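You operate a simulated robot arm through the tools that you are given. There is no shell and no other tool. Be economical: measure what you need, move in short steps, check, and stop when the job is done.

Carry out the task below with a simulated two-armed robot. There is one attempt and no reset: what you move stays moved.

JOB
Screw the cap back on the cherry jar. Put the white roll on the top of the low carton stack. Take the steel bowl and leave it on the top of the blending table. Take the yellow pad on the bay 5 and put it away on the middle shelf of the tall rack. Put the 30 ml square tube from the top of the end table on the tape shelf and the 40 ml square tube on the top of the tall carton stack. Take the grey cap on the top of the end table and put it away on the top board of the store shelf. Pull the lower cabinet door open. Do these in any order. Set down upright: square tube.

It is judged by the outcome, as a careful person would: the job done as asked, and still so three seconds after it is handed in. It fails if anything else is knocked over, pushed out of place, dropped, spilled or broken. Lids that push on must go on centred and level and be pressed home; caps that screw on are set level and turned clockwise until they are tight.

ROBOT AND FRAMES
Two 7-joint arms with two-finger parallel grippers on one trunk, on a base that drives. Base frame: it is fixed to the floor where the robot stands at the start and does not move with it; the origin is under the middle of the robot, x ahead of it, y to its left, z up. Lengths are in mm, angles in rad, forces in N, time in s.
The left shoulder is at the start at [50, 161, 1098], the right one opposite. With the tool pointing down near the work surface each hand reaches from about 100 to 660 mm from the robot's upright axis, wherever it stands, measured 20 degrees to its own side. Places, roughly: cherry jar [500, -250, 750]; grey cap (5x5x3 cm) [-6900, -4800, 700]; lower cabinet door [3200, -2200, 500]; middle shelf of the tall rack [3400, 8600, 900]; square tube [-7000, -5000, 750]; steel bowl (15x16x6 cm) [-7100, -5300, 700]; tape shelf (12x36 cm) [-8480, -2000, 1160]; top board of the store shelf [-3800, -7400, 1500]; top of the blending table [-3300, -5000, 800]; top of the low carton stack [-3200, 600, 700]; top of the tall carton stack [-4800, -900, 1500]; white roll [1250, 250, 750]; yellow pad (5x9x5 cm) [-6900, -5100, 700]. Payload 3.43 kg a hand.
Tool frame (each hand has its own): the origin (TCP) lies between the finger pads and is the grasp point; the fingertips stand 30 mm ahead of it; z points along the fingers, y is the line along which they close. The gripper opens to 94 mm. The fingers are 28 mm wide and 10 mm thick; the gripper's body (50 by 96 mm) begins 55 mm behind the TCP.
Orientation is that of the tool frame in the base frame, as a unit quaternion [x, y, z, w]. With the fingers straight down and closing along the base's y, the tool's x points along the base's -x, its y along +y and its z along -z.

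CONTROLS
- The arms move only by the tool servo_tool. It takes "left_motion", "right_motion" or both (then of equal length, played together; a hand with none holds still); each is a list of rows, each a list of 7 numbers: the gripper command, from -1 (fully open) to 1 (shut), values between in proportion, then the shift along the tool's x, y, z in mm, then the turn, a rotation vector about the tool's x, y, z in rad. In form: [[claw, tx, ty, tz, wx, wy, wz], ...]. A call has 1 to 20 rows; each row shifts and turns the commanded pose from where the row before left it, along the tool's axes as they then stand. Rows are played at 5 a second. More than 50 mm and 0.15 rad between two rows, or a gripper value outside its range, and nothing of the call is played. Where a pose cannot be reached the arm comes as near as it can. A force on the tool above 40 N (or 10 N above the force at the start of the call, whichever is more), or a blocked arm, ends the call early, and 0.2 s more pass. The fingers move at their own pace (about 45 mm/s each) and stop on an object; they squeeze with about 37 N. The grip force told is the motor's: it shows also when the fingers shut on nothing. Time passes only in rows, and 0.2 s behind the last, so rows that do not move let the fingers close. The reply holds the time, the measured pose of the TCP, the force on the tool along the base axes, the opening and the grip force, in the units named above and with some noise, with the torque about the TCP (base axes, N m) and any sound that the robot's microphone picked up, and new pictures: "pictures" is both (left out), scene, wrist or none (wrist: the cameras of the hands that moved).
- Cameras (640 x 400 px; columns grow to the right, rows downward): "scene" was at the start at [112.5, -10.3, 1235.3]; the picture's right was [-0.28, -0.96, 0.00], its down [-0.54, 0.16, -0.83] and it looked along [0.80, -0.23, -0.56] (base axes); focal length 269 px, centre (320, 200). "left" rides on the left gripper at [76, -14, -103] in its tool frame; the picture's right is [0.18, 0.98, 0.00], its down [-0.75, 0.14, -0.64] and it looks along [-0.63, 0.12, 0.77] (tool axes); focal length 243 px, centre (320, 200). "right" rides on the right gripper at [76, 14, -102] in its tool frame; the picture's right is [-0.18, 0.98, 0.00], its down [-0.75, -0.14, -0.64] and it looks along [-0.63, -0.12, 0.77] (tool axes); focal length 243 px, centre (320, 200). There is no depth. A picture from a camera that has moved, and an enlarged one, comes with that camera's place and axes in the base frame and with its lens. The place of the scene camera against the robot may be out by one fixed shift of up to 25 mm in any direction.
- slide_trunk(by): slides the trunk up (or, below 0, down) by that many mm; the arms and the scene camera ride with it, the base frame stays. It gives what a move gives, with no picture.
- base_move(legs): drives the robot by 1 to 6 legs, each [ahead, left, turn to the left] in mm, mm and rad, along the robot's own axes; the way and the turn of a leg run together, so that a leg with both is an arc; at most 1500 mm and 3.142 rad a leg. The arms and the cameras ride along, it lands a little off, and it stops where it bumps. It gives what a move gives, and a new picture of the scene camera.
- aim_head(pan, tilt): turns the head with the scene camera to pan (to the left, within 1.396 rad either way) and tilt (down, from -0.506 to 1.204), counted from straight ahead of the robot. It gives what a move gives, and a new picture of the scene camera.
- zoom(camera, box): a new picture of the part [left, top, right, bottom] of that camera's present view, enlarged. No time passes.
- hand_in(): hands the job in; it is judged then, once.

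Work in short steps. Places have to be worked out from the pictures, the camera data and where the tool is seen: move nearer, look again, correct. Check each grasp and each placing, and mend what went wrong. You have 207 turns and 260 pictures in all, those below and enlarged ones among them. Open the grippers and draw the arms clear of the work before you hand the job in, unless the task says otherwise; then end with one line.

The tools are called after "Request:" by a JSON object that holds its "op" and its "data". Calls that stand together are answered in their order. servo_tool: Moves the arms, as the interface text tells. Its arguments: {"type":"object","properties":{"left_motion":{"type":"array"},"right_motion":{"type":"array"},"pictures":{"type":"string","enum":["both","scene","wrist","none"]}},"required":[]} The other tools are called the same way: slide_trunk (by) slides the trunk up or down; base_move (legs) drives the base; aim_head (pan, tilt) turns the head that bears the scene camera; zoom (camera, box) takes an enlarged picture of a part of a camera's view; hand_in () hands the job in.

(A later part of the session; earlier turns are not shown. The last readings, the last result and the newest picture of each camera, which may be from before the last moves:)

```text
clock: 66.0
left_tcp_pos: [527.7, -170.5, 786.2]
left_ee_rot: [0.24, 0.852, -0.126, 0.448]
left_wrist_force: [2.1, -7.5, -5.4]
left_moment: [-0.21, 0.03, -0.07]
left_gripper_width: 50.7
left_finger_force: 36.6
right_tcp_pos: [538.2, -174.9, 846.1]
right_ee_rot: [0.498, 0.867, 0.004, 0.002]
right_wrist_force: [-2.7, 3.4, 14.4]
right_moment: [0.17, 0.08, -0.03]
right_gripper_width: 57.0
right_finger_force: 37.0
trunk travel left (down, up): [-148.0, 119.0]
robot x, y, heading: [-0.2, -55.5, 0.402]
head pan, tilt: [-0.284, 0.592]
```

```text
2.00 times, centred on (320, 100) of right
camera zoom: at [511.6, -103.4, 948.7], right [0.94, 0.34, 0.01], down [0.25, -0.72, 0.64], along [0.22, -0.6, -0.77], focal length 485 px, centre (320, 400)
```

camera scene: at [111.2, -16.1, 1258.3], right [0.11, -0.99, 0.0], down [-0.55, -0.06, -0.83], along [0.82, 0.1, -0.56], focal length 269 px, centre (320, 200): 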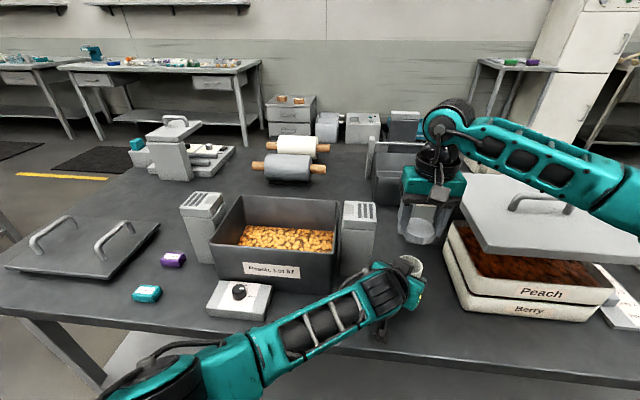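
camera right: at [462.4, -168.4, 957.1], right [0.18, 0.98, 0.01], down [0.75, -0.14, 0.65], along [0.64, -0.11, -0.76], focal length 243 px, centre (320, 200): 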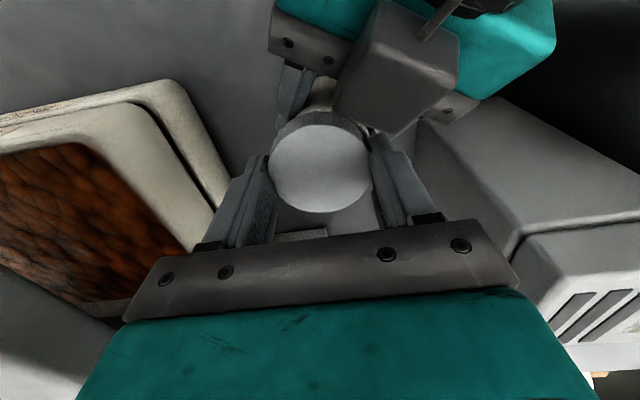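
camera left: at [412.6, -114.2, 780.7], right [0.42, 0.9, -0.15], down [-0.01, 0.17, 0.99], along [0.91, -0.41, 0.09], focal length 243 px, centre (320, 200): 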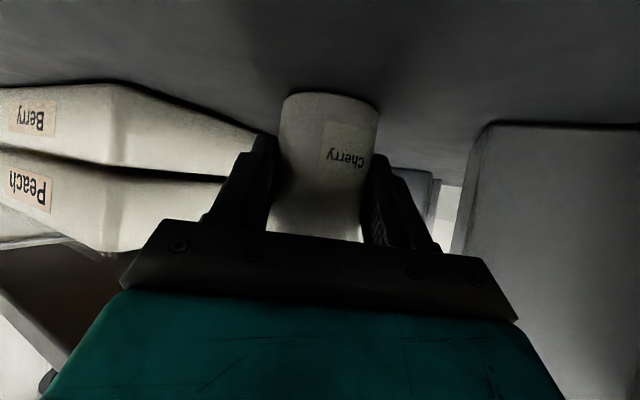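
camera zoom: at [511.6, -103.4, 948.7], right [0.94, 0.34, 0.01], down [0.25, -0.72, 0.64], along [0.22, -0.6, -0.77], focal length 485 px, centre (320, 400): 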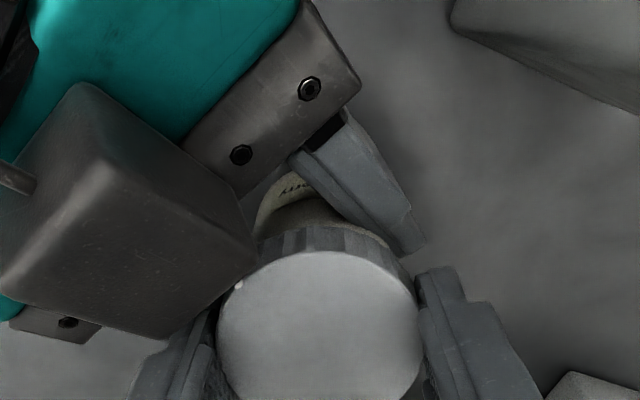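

I release and back off to see how the cap now sits.

Request:
{"op": "servo_tool", "data": {"right_motion": [[-0.6, 0, 0, 0, 0, 0, 0], [-0.6, 0, 0, 0, 0, 0, 0], [-0.6, 0, 0, -40, 0, 0, 0], [-0.6, 0, 0, -20, 0, 0, 0]], "pictures": "wrist"}}

Request:
{"op": "zoom", "data": {"camera": "right", "box": [220, 20, 420, 160]}}

Request:
{"op": "zoom", "data": {"camera": "scene", "box": [370, 220, 450, 290]}}

```text
clock: 67.0
left_tcp_pos: [528.4, -169.6, 785.5]
left_ee_rot: [0.239, 0.852, -0.124, 0.449]
left_wrist_force: [-1.8, -0.3, 3.3]
left_moment: [-0.08, -0.04, -0.06]
left_gripper_width: 50.5
left_finger_force: 36.9
right_tcp_pos: [537.5, -175.3, 906.4]
right_ee_rot: [0.498, 0.867, 0.002, 0.0]
right_wrist_force: [-0.2, -0.2, 0.0]
right_moment: [-0.02, 0.0, -0.01]
right_gripper_width: 75.1
right_finger_force: 0.0
trunk travel left (down, up): [-148.0, 119.0]
robot x, y, heading: [-1.0, -57.2, 0.401]
head pan, tilt: [-0.284, 0.592]
camera right: at [511.3, -103.9, 1008.6], right [0.94, 0.34, 0.01], down [0.26, -0.72, 0.64], along [0.22, -0.6, -0.77], focal length 243 px, centre (320, 200)
```

right: 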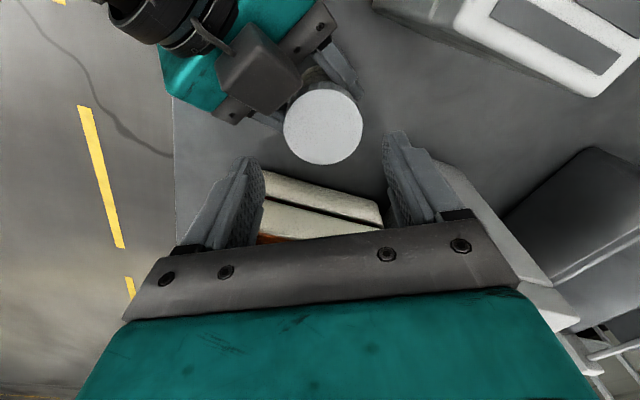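

```text
2.86 times, centred on (320, 90) of right
camera zoom: at [511.3, -103.9, 1008.6], right [0.94, 0.34, 0.01], down [0.26, -0.72, 0.64], along [0.22, -0.6, -0.77], focal length 693 px, centre (320, 514)
```

zoom: 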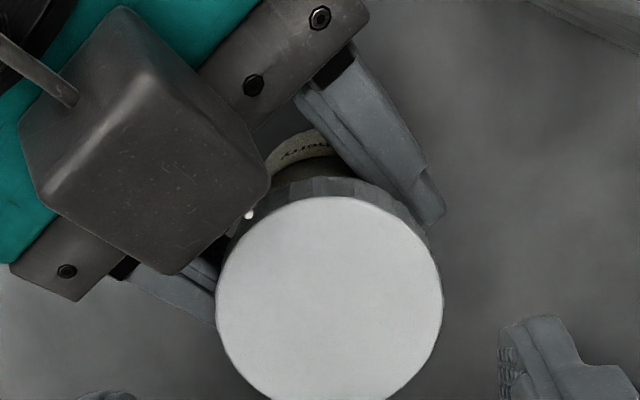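

```text
5.71 times, centred on (410, 255) of scene
camera zoom: at [110.9, -16.1, 1258.3], right [0.11, -0.99, 0.0], down [-0.55, -0.06, -0.83], along [0.82, 0.1, -0.56], focal length 1538 px, centre (-194, -114)
```

zoom: 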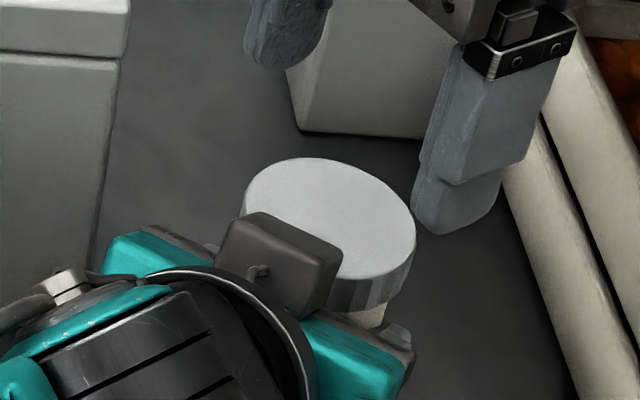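

The cap is now centred on the jar. I turn back, regrip and make another clockwise stroke with pressure.

Request:
{"op": "servo_tool", "data": {"right_motion": [[-0.6, 0, 0, 0, 0, 0, -0.149], [-0.6, 0, 0, 0, 0, 0, -0.149], [-0.6, 0, 0, 0, 0, 0, -0.149], [-0.6, 0, 0, 0, 0, 0, -0.149], [-0.6, 0, 0, 0, 0, 0, -0.149], [-0.6, 0, 0, 0, 0, 0, -0.149], [-0.6, -1.5, 1, 0, 0, 0, -0.149], [-0.6, 0, 0, 40, 0, 0, 0], [-0.6, 0, 0, 20, 0, 0, 0], [1, 0, 0, 0, 0, 0, 0], [1, 0, 0, 0, 0, 0, 0], [1, 0, 0, 0, 0, 0, 0], [1, 0, 0, 2, 0, 0, 0], [1, 0, 0, 0, 0, 0, 0]], "pictures": "none"}}

Request:
{"op": "servo_tool", "data": {"right_motion": [[1, 0, 0, 0, 0, 0, 0.149], [1, 0, 0, 0, 0, 0, 0.149], [1, 0, 0, 0, 0, 0, 0.149], [1, 0, 0, 0, 0, 0, 0.149]], "pictures": "none"}}

Request:
{"op": "servo_tool", "data": {"right_motion": [[1, 0, 0, 0, 0, 0, 0.149], [1, 0, 0, 0, 0, 0, 0.149], [1, 0, 0, 0, 0, 0, 0.149]], "pictures": "none"}}

```text
clock: 70.0
left_tcp_pos: [528.4, -168.3, 786.1]
left_ee_rot: [0.239, 0.852, -0.124, 0.449]
left_wrist_force: [-1.7, 7.6, 1.2]
left_moment: [-0.6, -0.4, 0.07]
left_gripper_width: 50.7
left_finger_force: 37.4
right_tcp_pos: [540.2, -173.9, 846.2]
right_ee_rot: [0.001, 1.0, 0.002, 0.006]
right_wrist_force: [5.1, -16.2, 22.9]
right_moment: [-0.81, -0.04, 0.04]
right_gripper_width: 57.0
right_finger_force: 37.4
trunk travel left (down, up): [-148.0, 119.0]
robot x, y, heading: [0.3, -57.2, 0.4]
head pan, tilt: [-0.284, 0.592]
```

```text
clock: 71.0
left_tcp_pos: [527.7, -167.2, 785.4]
left_ee_rot: [0.238, 0.852, -0.122, 0.45]
left_wrist_force: [-1.8, 9.9, 0.6]
left_moment: [-0.39, 0.07, 0.11]
left_gripper_width: 50.3
left_finger_force: 36.8
right_tcp_pos: [539.7, -174.3, 844.8]
right_ee_rot: [0.296, 0.955, 0.002, 0.004]
right_wrist_force: [1.2, -17.8, 25.0]
right_moment: [-0.77, -0.13, -0.01]
right_gripper_width: 57.2
right_finger_force: 37.1
trunk travel left (down, up): [-148.0, 119.0]
robot x, y, heading: [1.9, -55.7, 0.401]
head pan, tilt: [-0.284, 0.592]
```

```text
clock: 71.8
left_tcp_pos: [528.4, -167.5, 785.8]
left_ee_rot: [0.239, 0.852, -0.123, 0.449]
left_wrist_force: [-4.0, 13.0, 1.5]
left_moment: [-0.15, -0.02, 0.12]
left_gripper_width: 50.7
left_finger_force: 37.1
right_tcp_pos: [539.3, -175.2, 844.9]
right_ee_rot: [0.501, 0.866, 0.003, 0.004]
right_wrist_force: [2.6, -19.1, 22.0]
right_moment: [-0.87, -0.06, -0.01]
right_gripper_width: 57.1
right_finger_force: 36.6
trunk travel left (down, up): [-148.0, 119.0]
robot x, y, heading: [-0.8, -58.6, 0.399]
head pan, tilt: [-0.284, 0.592]
```

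The height is dropping (846.1→844.9) and lateral coupling holds, so the thread appears engaged. Next stroke: open, turn back, regrip, turn.

Request:
{"op": "servo_tool", "data": {"right_motion": [[-0.6, 0, 0, -1, 0, 0, 0], [-0.6, 0, 0, 0, 0, 0, 0], [-0.6, 0, 0, 0, 0, 0, -0.149], [-0.6, 0, 0, 0, 0, 0, -0.149], [-0.6, 0, 0, 0, 0, 0, -0.149], [-0.6, 0, 0, 0, 0, 0, -0.149], [-0.6, 0, 0, 0, 0, 0, -0.149], [-0.6, 0, 0, 0, 0, 0, -0.149], [-0.6, 0, -1.5, 0, 0, 0, -0.149], [1, 0, 0, 0, 0, 0, 0], [1, 0, 0, 0, 0, 0, 0], [1, 0, 0, 1, 0, 0, 0], [1, 0, 0, 0, 0, 0, 0.149], [1, 0, 0, 0, 0, 0, 0.149], [1, 0, 0, 0, 0, 0, 0.149], [1, 0, 0, 0, 0, 0, 0.149], [1, 0, 0, 0, 0, 0, 0.149], [1, 0, 0, 0, 0, 0, 0.149], [1, 0, 0, 0, 0, 0, 0.149]], "pictures": "none"}}

Request:
{"op": "zoom", "data": {"camera": "right", "box": [220, 20, 420, 160]}}

```text
clock: 75.8
left_tcp_pos: [529.2, -166.9, 786.2]
left_ee_rot: [0.239, 0.852, -0.123, 0.449]
left_wrist_force: [1.6, 1.3, -7.9]
left_moment: [0.07, 0.02, -0.19]
left_gripper_width: 50.2
left_finger_force: 36.6
right_tcp_pos: [539.3, -175.7, 844.6]
right_ee_rot: [0.499, 0.867, 0.004, 0.002]
right_wrist_force: [-3.8, -5.2, 23.0]
right_moment: [-0.56, 0.34, 0.16]
right_gripper_width: 57.4
right_finger_force: 37.3
trunk travel left (down, up): [-148.0, 119.0]
robot x, y, heading: [-0.1, -53.3, 0.4]
head pan, tilt: [-0.284, 0.592]
```

```text
2.86 times, centred on (320, 90) of right
camera zoom: at [513.5, -104.0, 946.6], right [0.94, 0.33, 0.01], down [0.25, -0.73, 0.64], along [0.22, -0.6, -0.77], focal length 693 px, centre (320, 514)
```

zoom: 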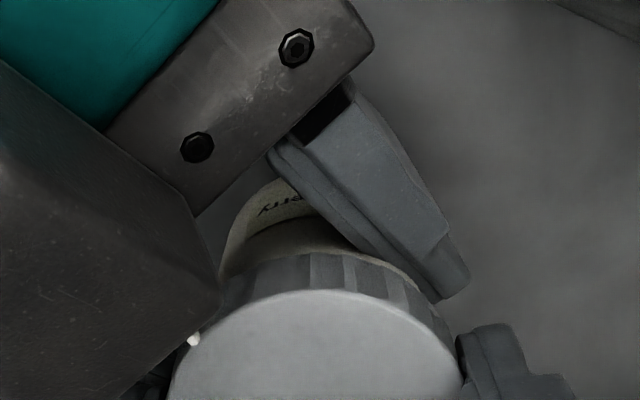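

Torque is starting to show (+0.16 Nm resisting). Another stroke.

Request:
{"op": "servo_tool", "data": {"right_motion": [[-0.6, 0, 0, -1, 0, 0, 0], [-0.6, 0, 0, 0, 0, 0, 0], [-0.6, 0, 0, 0, 0, 0, -0.149], [-0.6, 0, 0, 0, 0, 0, -0.149], [-0.6, 0, 0, 0, 0, 0, -0.149], [-0.6, 0, 0, 0, 0, 0, -0.149], [-0.6, 0, 0, 0, 0, 0, -0.149], [-0.6, 0, 0, 0, 0, 0, -0.149], [-0.6, 0, 0, 0, 0, 0, -0.149], [1, 0, 0, 0, 0, 0, 0], [1, 0, 0, 0, 0, 0, 0], [1, 0, 0, 1, 0, 0, 0], [1, 0, 0, 0, 0, 0, 0.149], [1, 0, 0, 0, 0, 0, 0.149], [1, 0, 0, 0, 0, 0, 0.149], [1, 0, 0, 0, 0, 0, 0.149], [1, 0, 0, 0, 0, 0, 0.149], [1, 0, 0, 0, 0, 0, 0.149], [1, 0, 0, 0, 0, 0, 0.149]], "pictures": "none"}}

Request:
{"op": "servo_tool", "data": {"right_motion": [[-0.6, 0, 0, -1, 0, 0, 0], [-0.6, 0, 0, 0, 0, 0, 0], [-0.6, 0, 0, 0, 0, 0, -0.149], [-0.6, 0, 0, 0, 0, 0, -0.149], [-0.6, 0, 0, 0, 0, 0, -0.149], [-0.6, 0, 0, 0, 0, 0, -0.149], [-0.6, 0, 0, 0, 0, 0, -0.149], [-0.6, 0, 0, 0, 0, 0, -0.149], [-0.6, 0, 0, 0, 0, 0, -0.149], [1, 0, 0, 0, 0, 0, 0], [1, 0, 0, 0, 0, 0, 0], [1, 0, 0, 1, 0, 0, 0], [1, 0, 0, 0, 0, 0, 0.149], [1, 0, 0, 0, 0, 0, 0.149], [1, 0, 0, 0, 0, 0, 0.149], [1, 0, 0, 0, 0, 0, 0.149], [1, 0, 0, 0, 0, 0, 0.149], [1, 0, 0, 0, 0, 0, 0.149], [1, 0, 0, 0, 0, 0, 0.149]], "pictures": "none"}}

Request:
{"op": "zoom", "data": {"camera": "right", "box": [220, 20, 420, 160]}}

```text
clock: 79.8
left_tcp_pos: [528.9, -167.3, 785.2]
left_ee_rot: [0.239, 0.852, -0.123, 0.449]
left_wrist_force: [-9.7, 17.9, 2.5]
left_moment: [-0.76, -0.4, -1.59]
left_gripper_width: 51.0
left_finger_force: 36.4
right_tcp_pos: [540.9, -179.4, 842.6]
right_ee_rot: [0.5, 0.866, 0.0, 0.004]
right_wrist_force: [9.0, -21.0, 6.8]
right_moment: [-0.78, 0.04, 1.72]
right_gripper_width: 57.6
right_finger_force: 36.6
trunk travel left (down, up): [-148.0, 119.0]
robot x, y, heading: [3.1, -54.9, 0.403]
head pan, tilt: [-0.284, 0.592]
```

```text
clock: 83.8
left_tcp_pos: [528.8, -167.0, 785.4]
left_ee_rot: [0.238, 0.853, -0.123, 0.449]
left_wrist_force: [-6.9, 7.9, 0.4]
left_moment: [0.01, -0.27, -0.4]
left_gripper_width: 52.7
left_finger_force: 37.3
right_tcp_pos: [540.2, -175.7, 843.5]
right_ee_rot: [0.5, 0.866, 0.003, 0.002]
right_wrist_force: [7.3, -8.5, -1.5]
right_moment: [-0.5, -0.18, 0.47]
right_gripper_width: 57.4
right_finger_force: 37.0
trunk travel left (down, up): [-148.0, 119.0]
robot x, y, heading: [-3.9, -53.3, 0.4]
head pan, tilt: [-0.284, 0.592]
```

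```text
2.86 times, centred on (320, 90) of right
camera zoom: at [514.4, -104.1, 946.0], right [0.94, 0.33, 0.01], down [0.25, -0.73, 0.64], along [0.22, -0.6, -0.77], focal length 693 px, centre (320, 514)
```

zoom: 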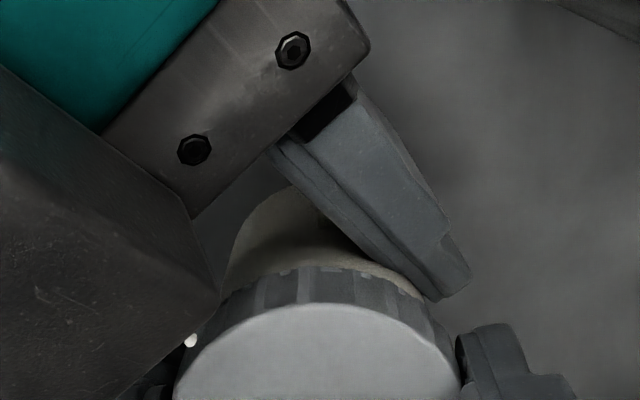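

Torque rose to 1.7 Nm and then the whole jar turned in the left grip, so the cap is tight. I release the right hand, lift away, and open the left hand.

Request:
{"op": "servo_tool", "data": {"right_motion": [[-0.7, 0, 0, 0, 0, 0, 0], [-0.7, 0, 0, 0, 0, 0, 0], [-0.7, 0, 0, -40, 0, 0, 0], [-0.7, 0, 0, -45, 0, 0, 0], [-0.7, 0, 0, -45, 0, 0, 0], [-0.7, 0, 0, -45, 0, 0, 0], [-0.7, 0, 0, -20, 0, 0, 0]], "left_motion": [[1, 0, 0, 0, 0, 0, 0], [1, 0, 0, 0, 0, 0, 0], [1, 0, 0, 0, 0, 0, 0], [-1, 0, 0, 0, 0, 0, 0], [-1, 0, 0, 0, 0, 0, 0], [-1, 0, 0, 0, 0, 0, 0], [-1, 0, 0, 0, 0, 0, 0]], "pictures": "none"}}

Request:
{"op": "base_move", "data": {"legs": [[-51, 58, 0], [-60, 30, 0]]}}

Request:
{"op": "zoom", "data": {"camera": "scene", "box": [380, 200, 500, 290]}}

```text
clock: 85.4
left_tcp_pos: [529.1, -168.5, 786.6]
left_ee_rot: [0.238, 0.852, -0.123, 0.449]
left_wrist_force: [-0.5, 0.2, -0.2]
left_moment: [0.0, -0.01, 0.0]
left_gripper_width: 93.7
left_finger_force: 0.2
right_tcp_pos: [538.6, -177.6, 1038.1]
right_ee_rot: [0.498, 0.867, 0.004, 0.001]
right_wrist_force: [0.9, 0.9, 0.1]
right_moment: [0.0, -0.02, -0.02]
right_gripper_width: 80.4
right_finger_force: 0.2
trunk travel left (down, up): [-148.0, 119.0]
robot x, y, heading: [-3.2, -57.1, 0.398]
head pan, tilt: [-0.284, 0.592]
```

```text
clock: 87.2
left_tcp_pos: [393.5, -132.1, 786.5]
left_ee_rot: [0.239, 0.852, -0.124, 0.449]
left_wrist_force: [0.6, -0.1, 0.6]
left_moment: [0.0, 0.02, 0.0]
left_gripper_width: 93.9
left_finger_force: 0.0
right_tcp_pos: [403.1, -140.9, 1038.6]
right_ee_rot: [0.497, 0.867, 0.004, 0.002]
right_wrist_force: [-0.3, -0.8, -0.3]
right_moment: [0.01, -0.02, 0.03]
right_gripper_width: 79.6
right_finger_force: 0.0
trunk travel left (down, up): [-148.0, 119.0]
robot x, y, heading: [-135.4, -19.0, 0.397]
head pan, tilt: [-0.284, 0.592]
camera scene: at [-24.3, 21.2, 1258.4], right [0.11, -0.99, 0.0], down [-0.55, -0.06, -0.83], along [0.82, 0.1, -0.56], focal length 269 px, centre (320, 200)
```

scene: 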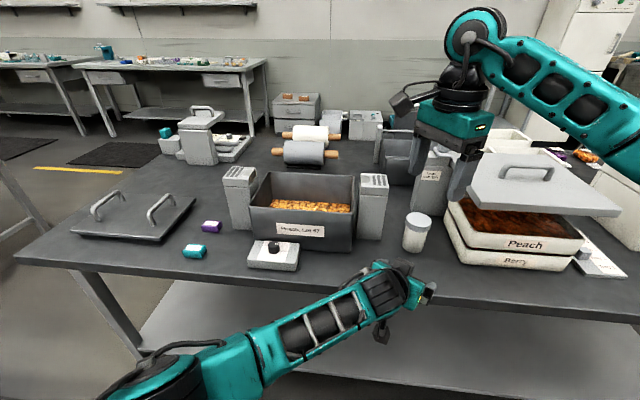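

```text
4.44 times, centred on (440, 245) of scene
camera zoom: at [-24.3, 21.2, 1258.4], right [0.11, -0.99, 0.0], down [-0.55, -0.06, -0.83], along [0.82, 0.1, -0.56], focal length 1196 px, centre (-213, 0)
```

zoom: 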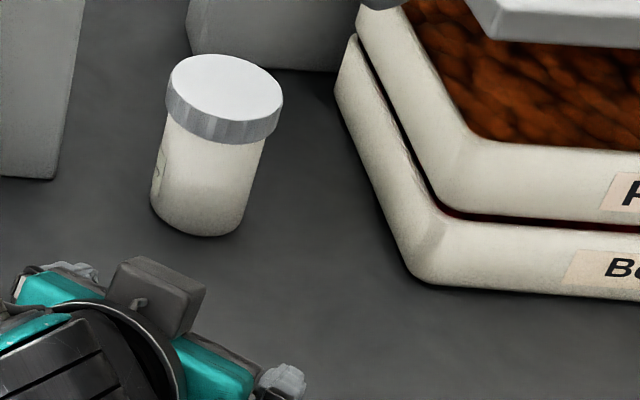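

The jar is closed, level and upright. Before driving I stow both hands: left up and pointing down again, right yawed back.

Request:
{"op": "servo_tool", "data": {"left_motion": [[-1, -37, 0, -25.4, 0, 0, 0], [-1, -37, 0, -25.4, 0, 0, 0], [-1, -37, 0, -25.4, 0, 0, 0], [-1, -37, 0, -25.4, 0, 0, 0], [-1, 0, 0, 0, 0, 0.137, 0], [-1, 0, 0, 0, 0, 0.137, 0], [-1, 0, 0, 0, 0, 0.137, 0], [-1, 0, 0, 0, 0, 0.137, 0], [-1, 0, 0, 0, 0, 0.137, 0], [-1, 0, 0, 0, 0, 0.137, 0], [-1, 0, 0, 0, 0, 0.137, 0], [-1, 0, 35, 0, 0, 0, -0.134], [-1, 0, 35, 0, 0, 0, -0.134], [-1, 0, 35, 0, 0, 0, -0.134], [-1, 0, 35, 0, 0, 0, -0.134], [-1, 0, 35, 0, 0, 0, -0.134], [-1, 0, 35, 0, 0, 0, -0.134], [-1, 0, 35, 0, 0, 0, -0.134]], "right_motion": [[-1, 0, 0, 0, 0, 0, -0.145], [-1, 0, 0, 0, 0, 0, -0.145], [-1, 0, 0, 0, 0, 0, -0.145], [-1, 0, 0, 0, 0, 0, -0.145], [-1, 0, 0, 0, 0, 0, -0.145], [-1, 0, 0, 0, 0, 0, -0.145], [-1, 0, 0, 0, 0, 0, -0.145], [-1, 0, 0, 0, 0, 0, -0.145], [-1, 0, 0, 0, 0, 0, -0.145], [-1, 0, 0, 0, 0, 0, -0.145], [-1, 25, -25, 0, 0, 0, 0], [-1, 25, -25, 0, 0, 0, 0], [-1, 25, -25, 0, 0, 0, 0], [-1, 25, -25, 0, 0, 0, 0], [-1, 0, 0, 0, 0, 0, 0], [-1, 0, 0, 0, 0, 0, 0], [-1, 0, 0, 0, 0, 0, 0], [-1, 0, 0, 0, 0, 0, 0]], "pictures": "none"}}

Request:
{"op": "aim_head", "data": {"pan": 0.9, "tilt": 0.45}}

```text
clock: 88.7
left_tcp_pos: [394.1, -124.9, 969.3]
left_ee_rot: [0.26, 0.904, -0.097, 0.325]
left_wrist_force: [-1.3, 1.0, 0.5]
left_moment: [-0.05, -0.1, 0.09]
left_gripper_width: 94.1
left_finger_force: 0.1
left hand out of reach, approached as far as the arm can: row 6, 7
right_tcp_pos: [409.3, -140.9, 1040.8]
right_ee_rot: [0.055, 0.998, 0.009, 0.014]
right_wrist_force: [2.1, -1.2, -1.0]
right_moment: [-0.04, -0.02, -0.09]
right_gripper_width: 93.5
right_finger_force: 0.0
trunk travel left (down, up): [-148.0, 119.0]
robot x, y, heading: [-140.5, -20.7, 0.401]
head pan, tilt: [-0.284, 0.592]
stopped in row 7 (right hand): the force on the tool passed its limit at 45 N (the readings are from after the stop); the commanded pose is now the measured one
```

```text
clock: 90.1
left_tcp_pos: [395.0, -125.1, 968.8]
left_ee_rot: [0.259, 0.905, -0.096, 0.325]
left_wrist_force: [-4.1, 2.0, 0.9]
left_moment: [-0.09, -0.24, 0.23]
left_gripper_width: 93.7
left_finger_force: 0.0
right_tcp_pos: [409.3, -139.6, 1041.7]
right_ee_rot: [0.055, 0.998, 0.01, 0.014]
right_wrist_force: [4.7, -1.2, 0.2]
right_moment: [-0.04, -0.05, -0.26]
right_gripper_width: 93.1
right_finger_force: 0.1
trunk travel left (down, up): [-148.0, 119.0]
robot x, y, heading: [-134.5, -18.9, 0.396]
head pan, tilt: [0.901, 0.45]
camera scene: at [-87.2, 99.5, 1271.0], right [0.96, -0.27, 0.0], down [-0.12, -0.42, -0.9], along [0.24, 0.87, -0.44], focal length 269 px, centre (320, 200)
```

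scene: 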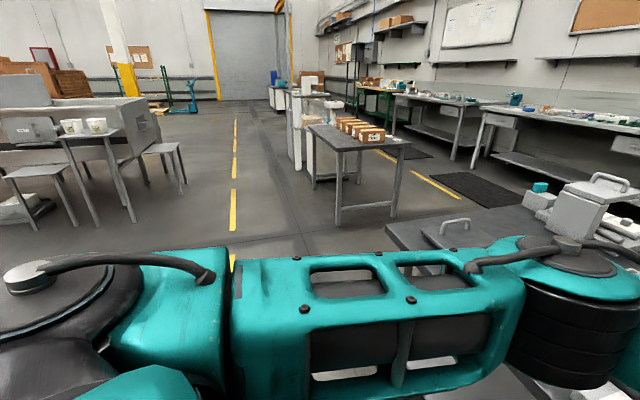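

The hands touched each other, so I move the right one away to the right first.

Request:
{"op": "servo_tool", "data": {"right_motion": [[-1, 0, -35, -30, 0, 0, 0], [-1, 0, -45, -15, 0, 0, 0], [-1, 0, -45, 0, 0, 0, 0], [-1, 0, -45, 0, 0, 0, 0], [-1, 0, -40, 0, 0, 0, -0.14], [-1, 0, 0, 0, 0, 0, -0.14], [-1, 0, 0, 0, 0, 0, -0.1]], "left_motion": [[-1, 0, 0, 0, 0, 0, 0], [-1, 0, 0, 0, 0, 0, 0], [-1, 0, 30, 0, 0, 0, 0], [-1, 0, 45, 0, 0, 0, 0], [-1, 0, 45, 0, 0, 0, 0], [-1, 0, 45, 0, 0, 0, 0], [-1, 0, 40, 0, 0, 0, 0]], "pictures": "none"}}

```text
clock: 91.7
left_tcp_pos: [505.2, 48.7, 965.6]
left_ee_rot: [0.259, 0.904, -0.096, 0.325]
left_wrist_force: [0.0, 0.1, 0.1]
left_moment: [-0.01, 0.02, -0.04]
left_gripper_width: 94.0
left_finger_force: 0.1
right_tcp_pos: [385.6, -349.2, 1081.1]
right_ee_rot: [-0.135, 0.991, 0.007, 0.016]
right_wrist_force: [0.1, 0.3, 0.2]
right_moment: [-0.02, -0.01, -0.01]
right_gripper_width: 94.0
right_finger_force: 0.0
trunk travel left (down, up): [-148.0, 119.0]
robot x, y, heading: [-133.6, -18.6, 0.399]
head pan, tilt: [0.901, 0.45]
```

Now I finish turning the left hand down and straight.

Request:
{"op": "servo_tool", "data": {"left_motion": [[-1, 0, 0, -20, 0, 0.14, 0], [-1, 0, 0, -20, 0, 0.14, 0], [-1, 0, 0, -20, 0, 0.14, 0], [-1, 0, 0, 0, 0, 0.14, 0], [-1, 0, 0, 0, 0, 0.134, 0], [-1, 0, 0, 0, 0, 0, -0.134], [-1, 0, 0, 0, 0, 0, -0.134], [-1, 0, 0, 0, 0, 0, -0.134], [-1, 0, 0, 0, 0, 0, -0.134], [-1, 0, 0, 0, 0, 0, -0.134], [-1, 0, 0, 0, 0, 0, -0.134], [-1, 0, 0, 0, 0, 0, -0.134], [-1, 35, 0, 0, 0, 0, 0], [-1, 35, 0, 0, 0, 0, 0], [-1, 35, 0, 0, 0, 0, 0]], "pictures": "none"}}

Request:
{"op": "aim_head", "data": {"pan": 0.5, "tilt": 0.35}}

```text
clock: 94.9
left_tcp_pos: [373.0, 34.6, 953.5]
left_ee_rot: [-0.17, 0.964, -0.145, 0.147]
left_wrist_force: [-0.7, 0.1, 0.2]
left_moment: [0.03, 0.01, 0.03]
left_gripper_width: 93.8
left_finger_force: 0.0
left hand out of reach, approached as far as the arm can: row 1, 2, 3, 4, 5
right_tcp_pos: [385.2, -350.1, 1082.7]
right_ee_rot: [-0.136, 0.991, 0.006, 0.015]
right_wrist_force: [0.4, 0.2, 0.1]
right_moment: [0.0, 0.01, 0.0]
right_gripper_width: 93.9
right_finger_force: 0.1
trunk travel left (down, up): [-148.0, 119.0]
robot x, y, heading: [-136.2, -20.0, 0.397]
head pan, tilt: [0.901, 0.45]
```

```text
clock: 95.8
left_tcp_pos: [373.7, 34.2, 953.9]
left_ee_rot: [-0.168, 0.964, -0.145, 0.147]
left_wrist_force: [-0.2, 0.3, 0.2]
left_moment: [-0.03, 0.01, -0.03]
left_gripper_width: 93.9
left_finger_force: 0.1
right_tcp_pos: [386.1, -349.6, 1083.2]
right_ee_rot: [-0.136, 0.991, 0.006, 0.016]
right_wrist_force: [1.1, -0.1, 0.0]
right_moment: [0.0, 0.04, -0.01]
right_gripper_width: 94.1
right_finger_force: 0.1
trunk travel left (down, up): [-148.0, 119.0]
robot x, y, heading: [-139.2, -18.6, 0.399]
head pan, tilt: [0.499, 0.351]
camera scene: at [-53.9, 83.9, 1280.3], right [0.78, -0.62, 0.0], down [-0.21, -0.27, -0.94], along [0.58, 0.74, -0.34], focal length 269 px, centre (320, 200)
```

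scene: 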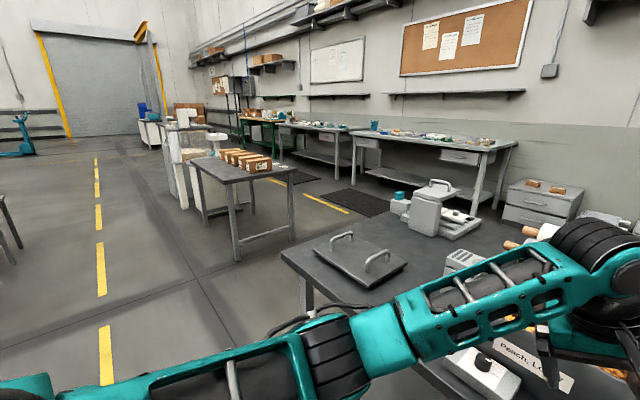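

The left end of the table is clear to drive around, with about 1.2 m of gap. I go round to the far side to reach the white roll.

Request:
{"op": "base_move", "data": {"legs": [[0, 0, 1.17], [1450, 0, 0], [0, 0, -1.57], [1100, 0, 0], [1100, 0, 0], [0, 0, -1.57]]}}

```text
clock: 124.0
left_tcp_pos: [1907.6, 970.8, 953.6]
left_ee_rot: [0.712, 0.671, -0.203, -0.041]
left_wrist_force: [-0.6, -0.1, -0.3]
left_moment: [-0.01, -0.01, 0.02]
left_gripper_width: 94.0
left_finger_force: 0.0
right_tcp_pos: [1550.7, 1111.3, 1081.7]
right_ee_rot: [0.753, 0.658, -0.01, 0.014]
right_wrist_force: [-0.6, -0.1, -0.7]
right_moment: [-0.01, -0.02, -0.02]
right_gripper_width: 94.1
right_finger_force: 0.0
trunk travel left (down, up): [-148.0, 119.0]
robot x, y, heading: [2065.5, 1461.1, -1.579]
head pan, tilt: [0.499, 0.351]
camera scene: at [2091.9, 1352.3, 1280.3], right [-0.88, -0.47, 0.0], down [-0.16, 0.3, -0.94], along [0.44, -0.83, -0.34], focal length 269 px, centre (320, 200)
```

scene: 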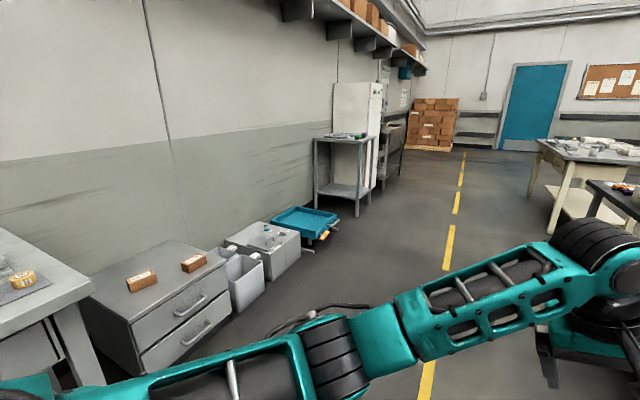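

Now forward along the aisle to y≈270 and turn to face the table.

Request:
{"op": "base_move", "data": {"legs": [[1180, 0, 0], [0, 0, -1.56]]}}

Request:
{"op": "aim_head", "data": {"pan": 0, "tilt": 0.6}}

```text
clock: 133.8
left_tcp_pos: [1563.9, 445.5, 953.0]
left_ee_rot: [0.978, -0.036, -0.113, -0.172]
left_wrist_force: [-0.9, 0.1, 0.9]
left_moment: [-0.01, 0.01, 0.03]
left_gripper_width: 93.9
left_finger_force: 0.1
right_tcp_pos: [1709.5, 799.7, 1082.5]
right_ee_rot: [0.997, -0.074, -0.018, 0.004]
right_wrist_force: [0.1, -0.6, -0.4]
right_moment: [0.02, 0.0, 0.02]
right_gripper_width: 93.9
right_finger_force: 0.1
trunk travel left (down, up): [-148.0, 119.0]
robot x, y, heading: [2049.9, 286.4, 3.124]
head pan, tilt: [0.499, 0.351]
camera scene: at [1916.0, 257.8, 1280.3], right [-0.46, 0.89, 0.0], down [0.31, 0.16, -0.94], along [-0.83, -0.43, -0.34], focal length 269 px, centre (320, 200)
```

scene: 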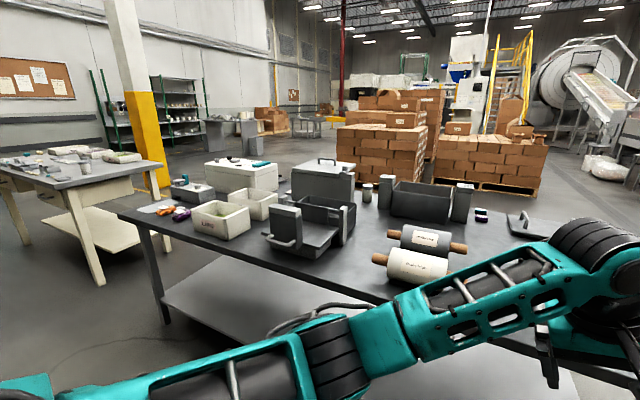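

```text
clock: 134.8
left_tcp_pos: [1563.8, 445.7, 953.4]
left_ee_rot: [0.978, -0.036, -0.113, -0.172]
left_wrist_force: [0.1, 0.5, 0.1]
left_moment: [0.01, -0.01, 0.01]
left_gripper_width: 93.9
left_finger_force: 0.0
right_tcp_pos: [1709.3, 799.6, 1081.7]
right_ee_rot: [0.997, -0.075, -0.017, 0.003]
right_wrist_force: [0.8, -0.4, -0.1]
right_moment: [0.03, 0.03, -0.01]
right_gripper_width: 94.0
right_finger_force: 0.1
trunk travel left (down, up): [-148.0, 119.0]
robot x, y, heading: [2050.3, 286.1, 3.121]
head pan, tilt: [0.0, 0.6]
camera scene: at [1910.3, 302.3, 1257.5], right [0.02, 1.0, 0.0], down [0.56, -0.01, -0.83], along [-0.83, 0.02, -0.56], focal length 269 px, centre (320, 200)
```

scene: 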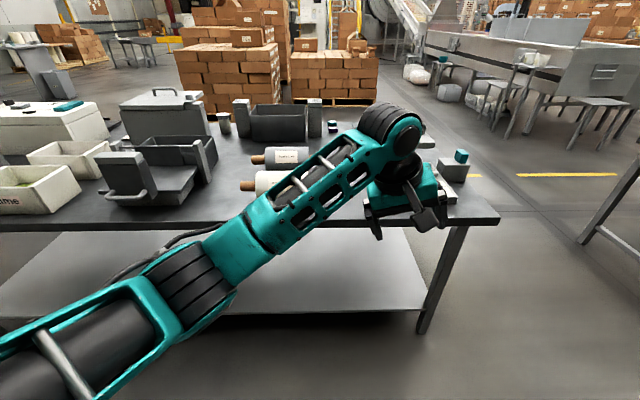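

The roll lies near this table edge (x≈1290). I straighten the left hand and swing it to the robot's left, out of the way.

Request:
{"op": "servo_tool", "data": {"left_motion": [[-1, 0, 0, -20, -0.113, 0.08, 0], [-1, 0, 0, -20, -0.113, 0.08, 0], [-1, 0, 0, -20, -0.113, 0.08, 0], [-1, 0, 44, 0, 0, 0, 0], [-1, 0, 44, 0, 0, 0, 0], [-1, 0, 44, 0, 0, 0, 0], [-1, 0, 44, 0, 0, 0, 0], [-1, 0, 44, 0, 0, 0, 0], [-1, 0, 44, 0, 0, 0, 0], [-1, 0, 44, 0, 0, 0, 0], [-1, 0, 44, 0, 0, 0, 0], [-1, 0, 44, 0, 0, 0, 0]], "pictures": "none"}}

Request:
{"op": "base_move", "data": {"legs": [[290, 0, 0]]}}

```text
clock: 137.3
left_tcp_pos: [1540.8, 37.3, 1007.3]
left_ee_rot: [0.999, -0.037, 0.0, 0.0]
left_wrist_force: [-0.1, -0.3, 0.6]
left_moment: [0.01, 0.02, -0.02]
left_gripper_width: 94.3
left_finger_force: 0.1
right_tcp_pos: [1710.4, 799.6, 1082.3]
right_ee_rot: [0.997, -0.075, -0.017, 0.003]
right_wrist_force: [-0.4, -0.5, 0.3]
right_moment: [0.03, 0.01, 0.02]
right_gripper_width: 94.0
right_finger_force: 0.1
trunk travel left (down, up): [-148.0, 119.0]
robot x, y, heading: [2052.9, 285.4, 3.12]
head pan, tilt: [0.0, 0.6]
```

```text
clock: 139.3
left_tcp_pos: [1249.8, 46.0, 1007.8]
left_ee_rot: [0.999, -0.04, 0.0, -0.001]
left_wrist_force: [-0.2, 0.5, -0.2]
left_moment: [0.05, -0.03, -0.02]
left_gripper_width: 94.1
left_finger_force: 0.1
right_tcp_pos: [1421.2, 806.4, 1080.9]
right_ee_rot: [0.997, -0.076, -0.016, 0.003]
right_wrist_force: [-0.3, 0.5, 0.3]
right_moment: [0.0, -0.03, -0.02]
right_gripper_width: 93.9
right_finger_force: 0.0
trunk travel left (down, up): [-148.0, 119.0]
robot x, y, heading: [1763.2, 292.9, 3.119]
head pan, tilt: [0.0, 0.6]
camera scene: at [1619.8, 309.4, 1257.4], right [0.02, 1.0, 0.0], down [0.57, -0.01, -0.82], along [-0.82, 0.02, -0.57], focal length 269 px, centre (320, 200)
```

scene: 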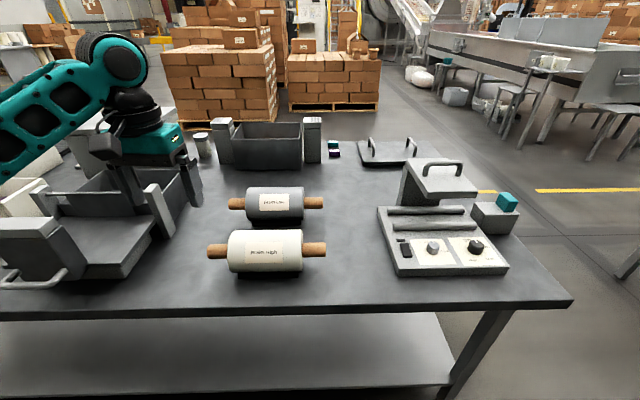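

I zoom in on the white roll to measure it and its handles.

Request:
{"op": "zoom", "data": {"camera": "scene", "box": [190, 170, 350, 290]}}

```text
3.33 times, centred on (270, 230) of scene
camera zoom: at [1619.8, 309.4, 1257.4], right [0.02, 1.0, 0.0], down [0.57, -0.01, -0.82], along [-0.82, 0.02, -0.57], focal length 897 px, centre (487, 100)
```

zoom: 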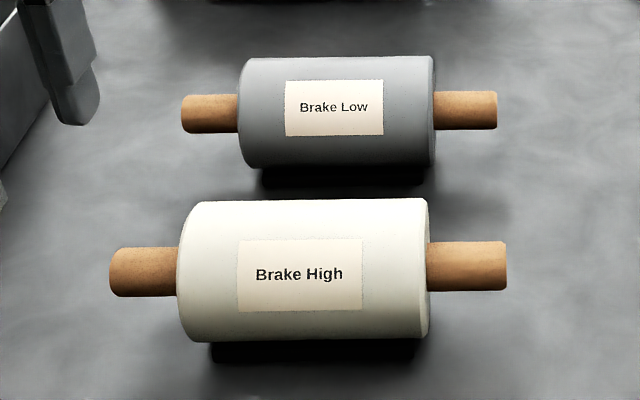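

White roll: about Ø100 mm and too wide for one hand, but its wooden ends (Ø36 mm, roughly 230 mm apart) suit a two-handed grip. I centre the base on it, then yaw both hands by 90°.

Request:
{"op": "base_move", "data": {"legs": [[60, 85, 0.02]]}}

Request:
{"op": "servo_tool", "data": {"left_motion": [[-1, 0, 0, 0, 0, 0, -0.143], [-1, 0, 0, 0, 0, 0, -0.143], [-1, 0, 0, 0, 0, 0, -0.143], [-1, 0, 0, 0, 0, 0, -0.143], [-1, 0, 0, 0, 0, 0, -0.143], [-1, 0, 0, 0, 0, 0, -0.143], [-1, 0, 0, 0, 0, 0, -0.143], [-1, 0, 0, 0, 0, 0, -0.143], [-1, 0, 0, 0, 0, 0, -0.143], [-1, 0, 0, 0, 0, 0, -0.143], [-1, 0, 0, 0, 0, 0, -0.143], [-1, 0, 0, 0, 0, 0, 0]], "right_motion": [[-1, 0, 0, 0, 0, 0, 0.143], [-1, 0, 0, 0, 0, 0, 0.143], [-1, 0, 0, 0, 0, 0, 0.143], [-1, 0, 0, 0, 0, 0, 0.143], [-1, 0, 0, 0, 0, 0, 0.143], [-1, 0, 0, 0, 0, 0, 0.143], [-1, 0, 0, 0, 0, 0, 0.143], [-1, 0, 0, 0, 0, 0, 0.143], [-1, 0, 0, 0, 0, 0, 0.143], [-1, 0, 0, 0, 0, 0, 0.143], [-1, 0, 0, 0, 0, 0, 0.143], [-1, 0, 0, 0, 0, 0, 0]], "pictures": "none"}}

```text
clock: 140.8
left_tcp_pos: [1193.4, -50.4, 1007.6]
left_ee_rot: [1.0, -0.029, 0.0, -0.001]
left_wrist_force: [-0.1, -0.1, -0.6]
left_moment: [0.0, -0.01, -0.02]
left_gripper_width: 94.2
left_finger_force: 0.0
right_tcp_pos: [1350.5, 715.5, 1081.5]
right_ee_rot: [0.998, -0.067, -0.016, 0.004]
right_wrist_force: [0.6, 0.5, 0.0]
right_moment: [-0.03, -0.05, -0.01]
right_gripper_width: 94.0
right_finger_force: 0.1
trunk travel left (down, up): [-148.0, 119.0]
robot x, y, heading: [1701.9, 208.6, 3.138]
head pan, tilt: [0.0, 0.6]
camera scene: at [1559.2, 221.8, 1257.5], right [0.0, 1.0, 0.0], down [0.57, 0.0, -0.82], along [-0.82, 0.0, -0.57], focal length 269 px, centre (320, 200)
```

scene: 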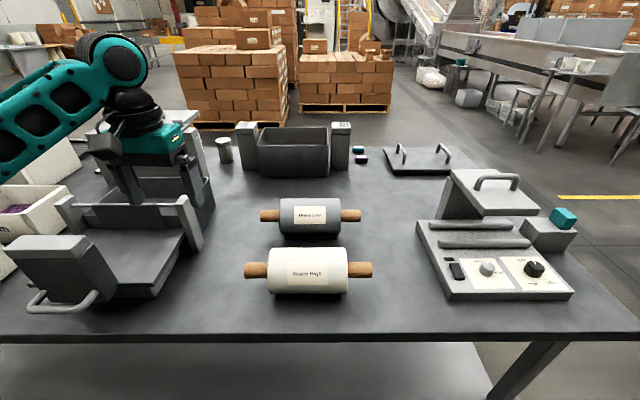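

```text
clock: 143.4
left_tcp_pos: [1194.5, -48.5, 1008.8]
left_ee_rot: [0.727, 0.687, 0.001, 0.0]
left_wrist_force: [1.0, 0.2, -0.2]
left_moment: [-0.04, -0.03, -0.02]
left_gripper_width: 94.1
left_finger_force: 0.1
right_tcp_pos: [1351.1, 715.4, 1082.3]
right_ee_rot: [-0.656, 0.754, 0.01, -0.015]
right_wrist_force: [-1.0, 0.8, 0.1]
right_moment: [-0.02, -0.02, 0.0]
right_gripper_width: 94.2
right_finger_force: 0.0
trunk travel left (down, up): [-148.0, 119.0]
robot x, y, heading: [1702.7, 208.4, 3.139]
head pan, tilt: [0.0, 0.6]
```

Both hands are yawed. I bring them above the two dowel ends, to z≈950.

Request:
{"op": "servo_tool", "data": {"right_motion": [[-1, 0, 0, 0, 0.035, -0.01, -0.138], [-1, 42.8, 21.2, 0, 0, 0, 0], [-1, 42.8, 21.2, 0, 0, 0, 0], [-1, 42.8, 21.2, 0, 0, 0, 0], [-1, 42.8, 21.2, 0, 0, 0, 0], [-1, 42.8, 21.2, 0, 0, 0, 0], [-1, 42.8, 21.2, 0, 0, 0, 0], [-1, 42.8, 21.2, 0, 0, 0, 0], [-1, 42.8, 21.2, 0, 0, 0, 0], [-1, 42.8, 21.2, 0, 0, 0, 0], [-1, 0, 0, 44, 0, 0, 0], [-1, 0, 0, 44, 0, 0, 0], [-1, 0, 0, 44, 0, 0, 0]], "left_motion": [[-1, 0, 0, 0, 0, 0, -0.057], [-1, 36.8, -10.8, 0, 0, 0, 0], [-1, 36.8, -10.8, 0, 0, 0, 0], [-1, 36.8, -10.8, 0, 0, 0, 0], [-1, 36.8, -10.8, 0, 0, 0, 0], [-1, 0, 0, 0, 0, 0, 0], [-1, 0, 0, 0, 0, 0, 0], [-1, 0, 0, 0, 0, 0, 0], [-1, 0, 0, 0, 0, 0, 0], [-1, 0, 0, 0, 0, 0, 0], [-1, 0, 0, 20, 0, 0, 0], [-1, 0, 0, 20, 0, 0, 0], [-1, 0, 0, 18, 0, 0, 0]]}}

```text
clock: 146.2
left_tcp_pos: [1151.5, 98.4, 948.5]
left_ee_rot: [0.707, 0.707, 0.0, -0.001]
left_wrist_force: [-0.2, -0.2, 1.2]
left_moment: [0.01, -0.01, 0.02]
left_gripper_width: 94.1
left_finger_force: 0.1
right_tcp_pos: [1161.6, 328.5, 948.3]
right_ee_rot: [0.707, -0.707, -0.001, -0.001]
right_wrist_force: [0.0, 0.1, 0.3]
right_moment: [-0.01, 0.0, 0.03]
right_gripper_width: 94.4
right_finger_force: 0.1
trunk travel left (down, up): [-148.0, 119.0]
robot x, y, heading: [1698.6, 208.8, 3.139]
head pan, tilt: [0.0, 0.6]
camera scene: at [1559.1, 222.2, 1257.5], right [0.0, 1.0, 0.0], down [0.57, 0.0, -0.82], along [-0.82, 0.0, -0.57], focal length 269 px, centre (320, 200)
camera right: at [1147.4, 252.1, 1050.0], right [-0.98, 0.18, 0.0], down [0.14, 0.75, 0.64], along [0.12, 0.63, -0.76], focal length 243 px, centre (320, 200)
camera left: at [1138.3, 175.7, 1050.9], right [0.98, 0.18, 0.0], down [0.14, -0.75, 0.64], along [0.12, -0.63, -0.77], focal length 243 px, centre (320, 200)
```

scene: 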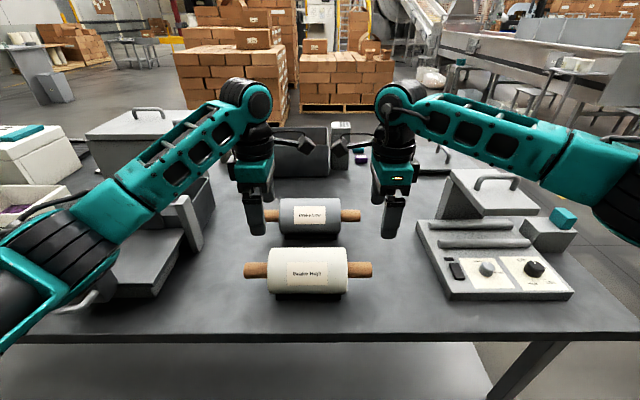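
right: 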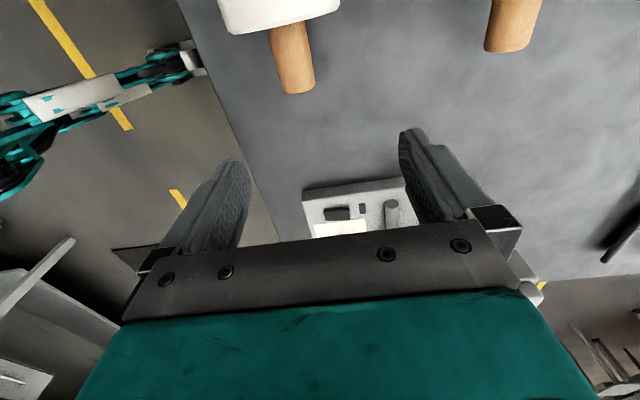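
left: 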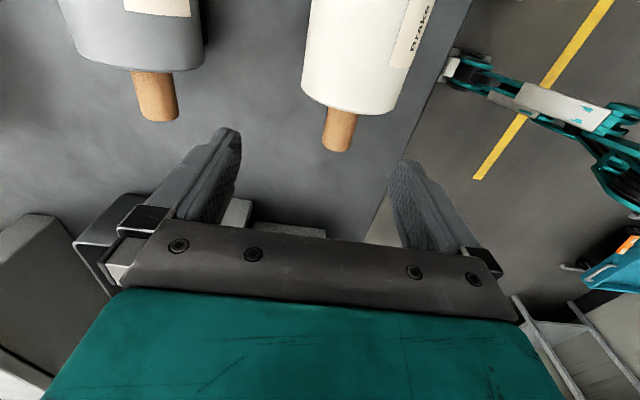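

Wrist views place the dowels at x≈1183, with mids at y≈67 and 292. I shift over them and descend part-way, then check.

Request:
{"op": "servo_tool", "data": {"left_motion": [[-1, -34.5, 31.5, 0, 0, 0, 0], [-1, 0, 0, 45, 0, 0, 0], [-1, 0, 0, 40, 0, 0, 0], [-1, 0, 0, 0, 0, 0, 0]], "right_motion": [[-1, 32.5, -21.4, 0, 0, 0, 0], [-1, 0, 0, 45, 0, 0, 0], [-1, 0, 0, 40, 0, 0, 0], [-1, 0, 0, 0, 0, 0, 0]], "pictures": "wrist"}}

```text
clock: 147.2
left_tcp_pos: [1183.2, 63.0, 866.4]
left_ee_rot: [0.707, 0.707, 0.001, 0.0]
left_wrist_force: [0.1, 0.2, -0.6]
left_moment: [0.01, 0.0, 0.02]
left_gripper_width: 94.1
left_finger_force: 0.1
right_tcp_pos: [1183.1, 297.6, 867.1]
right_ee_rot: [0.709, -0.705, -0.001, -0.001]
right_wrist_force: [-1.0, -0.4, 0.4]
right_moment: [0.0, 0.02, 0.0]
right_gripper_width: 93.9
right_finger_force: 0.1
trunk travel left (down, up): [-148.0, 119.0]
robot x, y, heading: [1704.6, 208.9, 3.139]
head pan, tilt: [0.0, 0.6]
camera right: at [1168.4, 219.9, 969.4], right [-0.98, 0.18, 0.0], down [0.14, 0.75, 0.64], along [0.12, 0.63, -0.76], focal length 243 px, centre (320, 200)
camera left: at [1169.0, 140.1, 967.6], right [0.98, 0.18, 0.0], down [0.14, -0.75, 0.64], along [0.12, -0.63, -0.77], focal length 243 px, centre (320, 200)
```

right: 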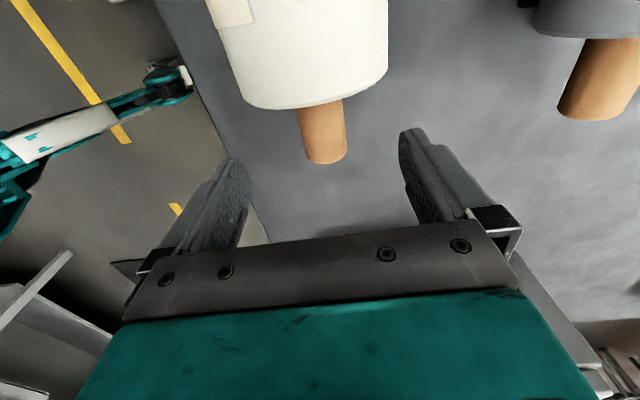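
left: 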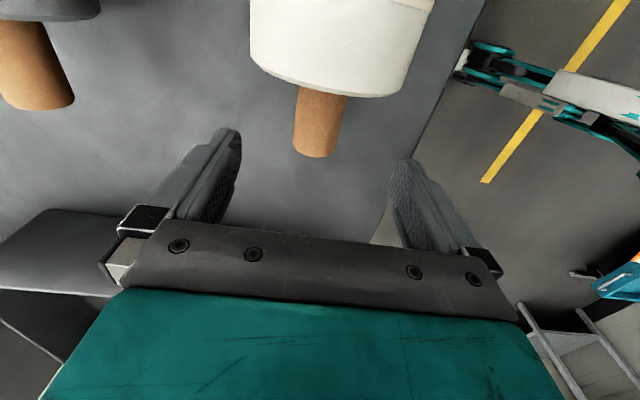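

Both are aligned. I descend to z≈798 and close both grippers on the dowels.

Request:
{"op": "servo_tool", "data": {"left_motion": [[-1, 4, 0, 40, 0, 0, 0], [-1, 0, 0, 28, 0, 0, 0], [-1, 0, 0, 0, 0, 0, 0], [1, 0, 0, 0, 0, 0, 0], [1, 0, 0, 0, 0, 0, 0], [1, 0, 0, 0, 0, 0, 0], [1, 0, 0, 0, 0, 0, 0], [1, 0, 0, 0, 0, 0, 0]], "right_motion": [[-1, 0, 0, 40, 0, 0, 0], [-1, 0, 0, 28, 0, 0, 0], [-1, 0, 0, 0, 0, 0, 0], [1, 0, 0, 0, 0, 0, 0], [1, 0, 0, 0, 0, 0, 0], [1, 0, 0, 0, 0, 0, 0], [1, 0, 0, 0, 0, 0, 0], [1, 0, 0, 0, 0, 0, 0]], "pictures": "wrist"}}

```text
clock: 149.0
left_tcp_pos: [1181.4, 67.1, 798.7]
left_ee_rot: [0.707, 0.707, -0.001, -0.002]
left_wrist_force: [-7.5, 0.9, 3.8]
left_moment: [-0.1, 0.08, 0.1]
left_gripper_width: 37.3
left_finger_force: 36.9
right_tcp_pos: [1181.3, 298.7, 797.3]
right_ee_rot: [0.708, -0.706, -0.001, -0.001]
right_wrist_force: [-3.9, -0.4, 2.9]
right_moment: [0.07, 0.15, -0.01]
right_gripper_width: 37.5
right_finger_force: 36.5
trunk travel left (down, up): [-148.0, 119.0]
robot x, y, heading: [1700.4, 207.1, 3.134]
head pan, tilt: [0.0, 0.6]
camera right: at [1167.7, 221.4, 899.1], right [-0.98, 0.18, 0.0], down [0.14, 0.75, 0.64], along [0.12, 0.63, -0.77], focal length 243 px, centre (320, 200)
camera left: at [1168.0, 143.8, 901.6], right [0.98, 0.18, 0.0], down [0.14, -0.75, 0.64], along [0.12, -0.63, -0.77], focal length 243 px, centre (320, 200)
```

right: 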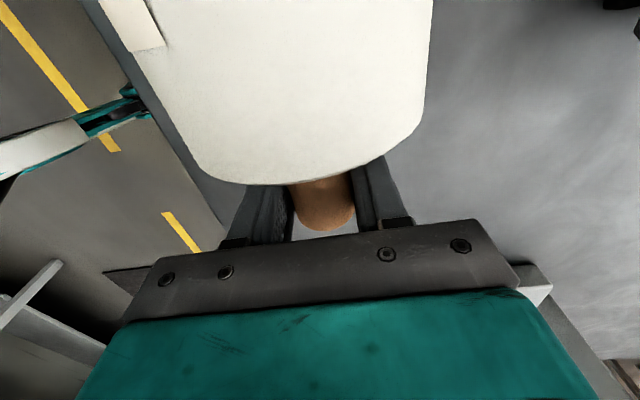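
left: 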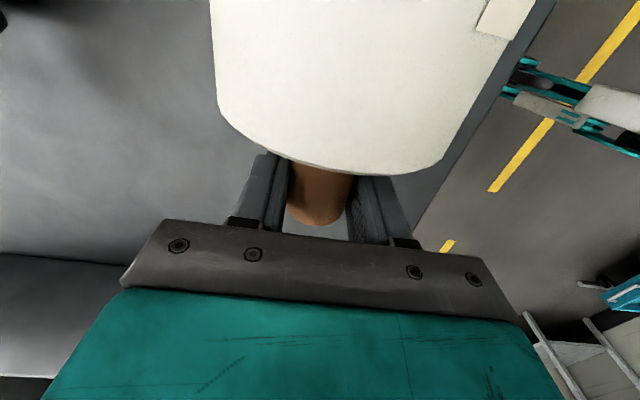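

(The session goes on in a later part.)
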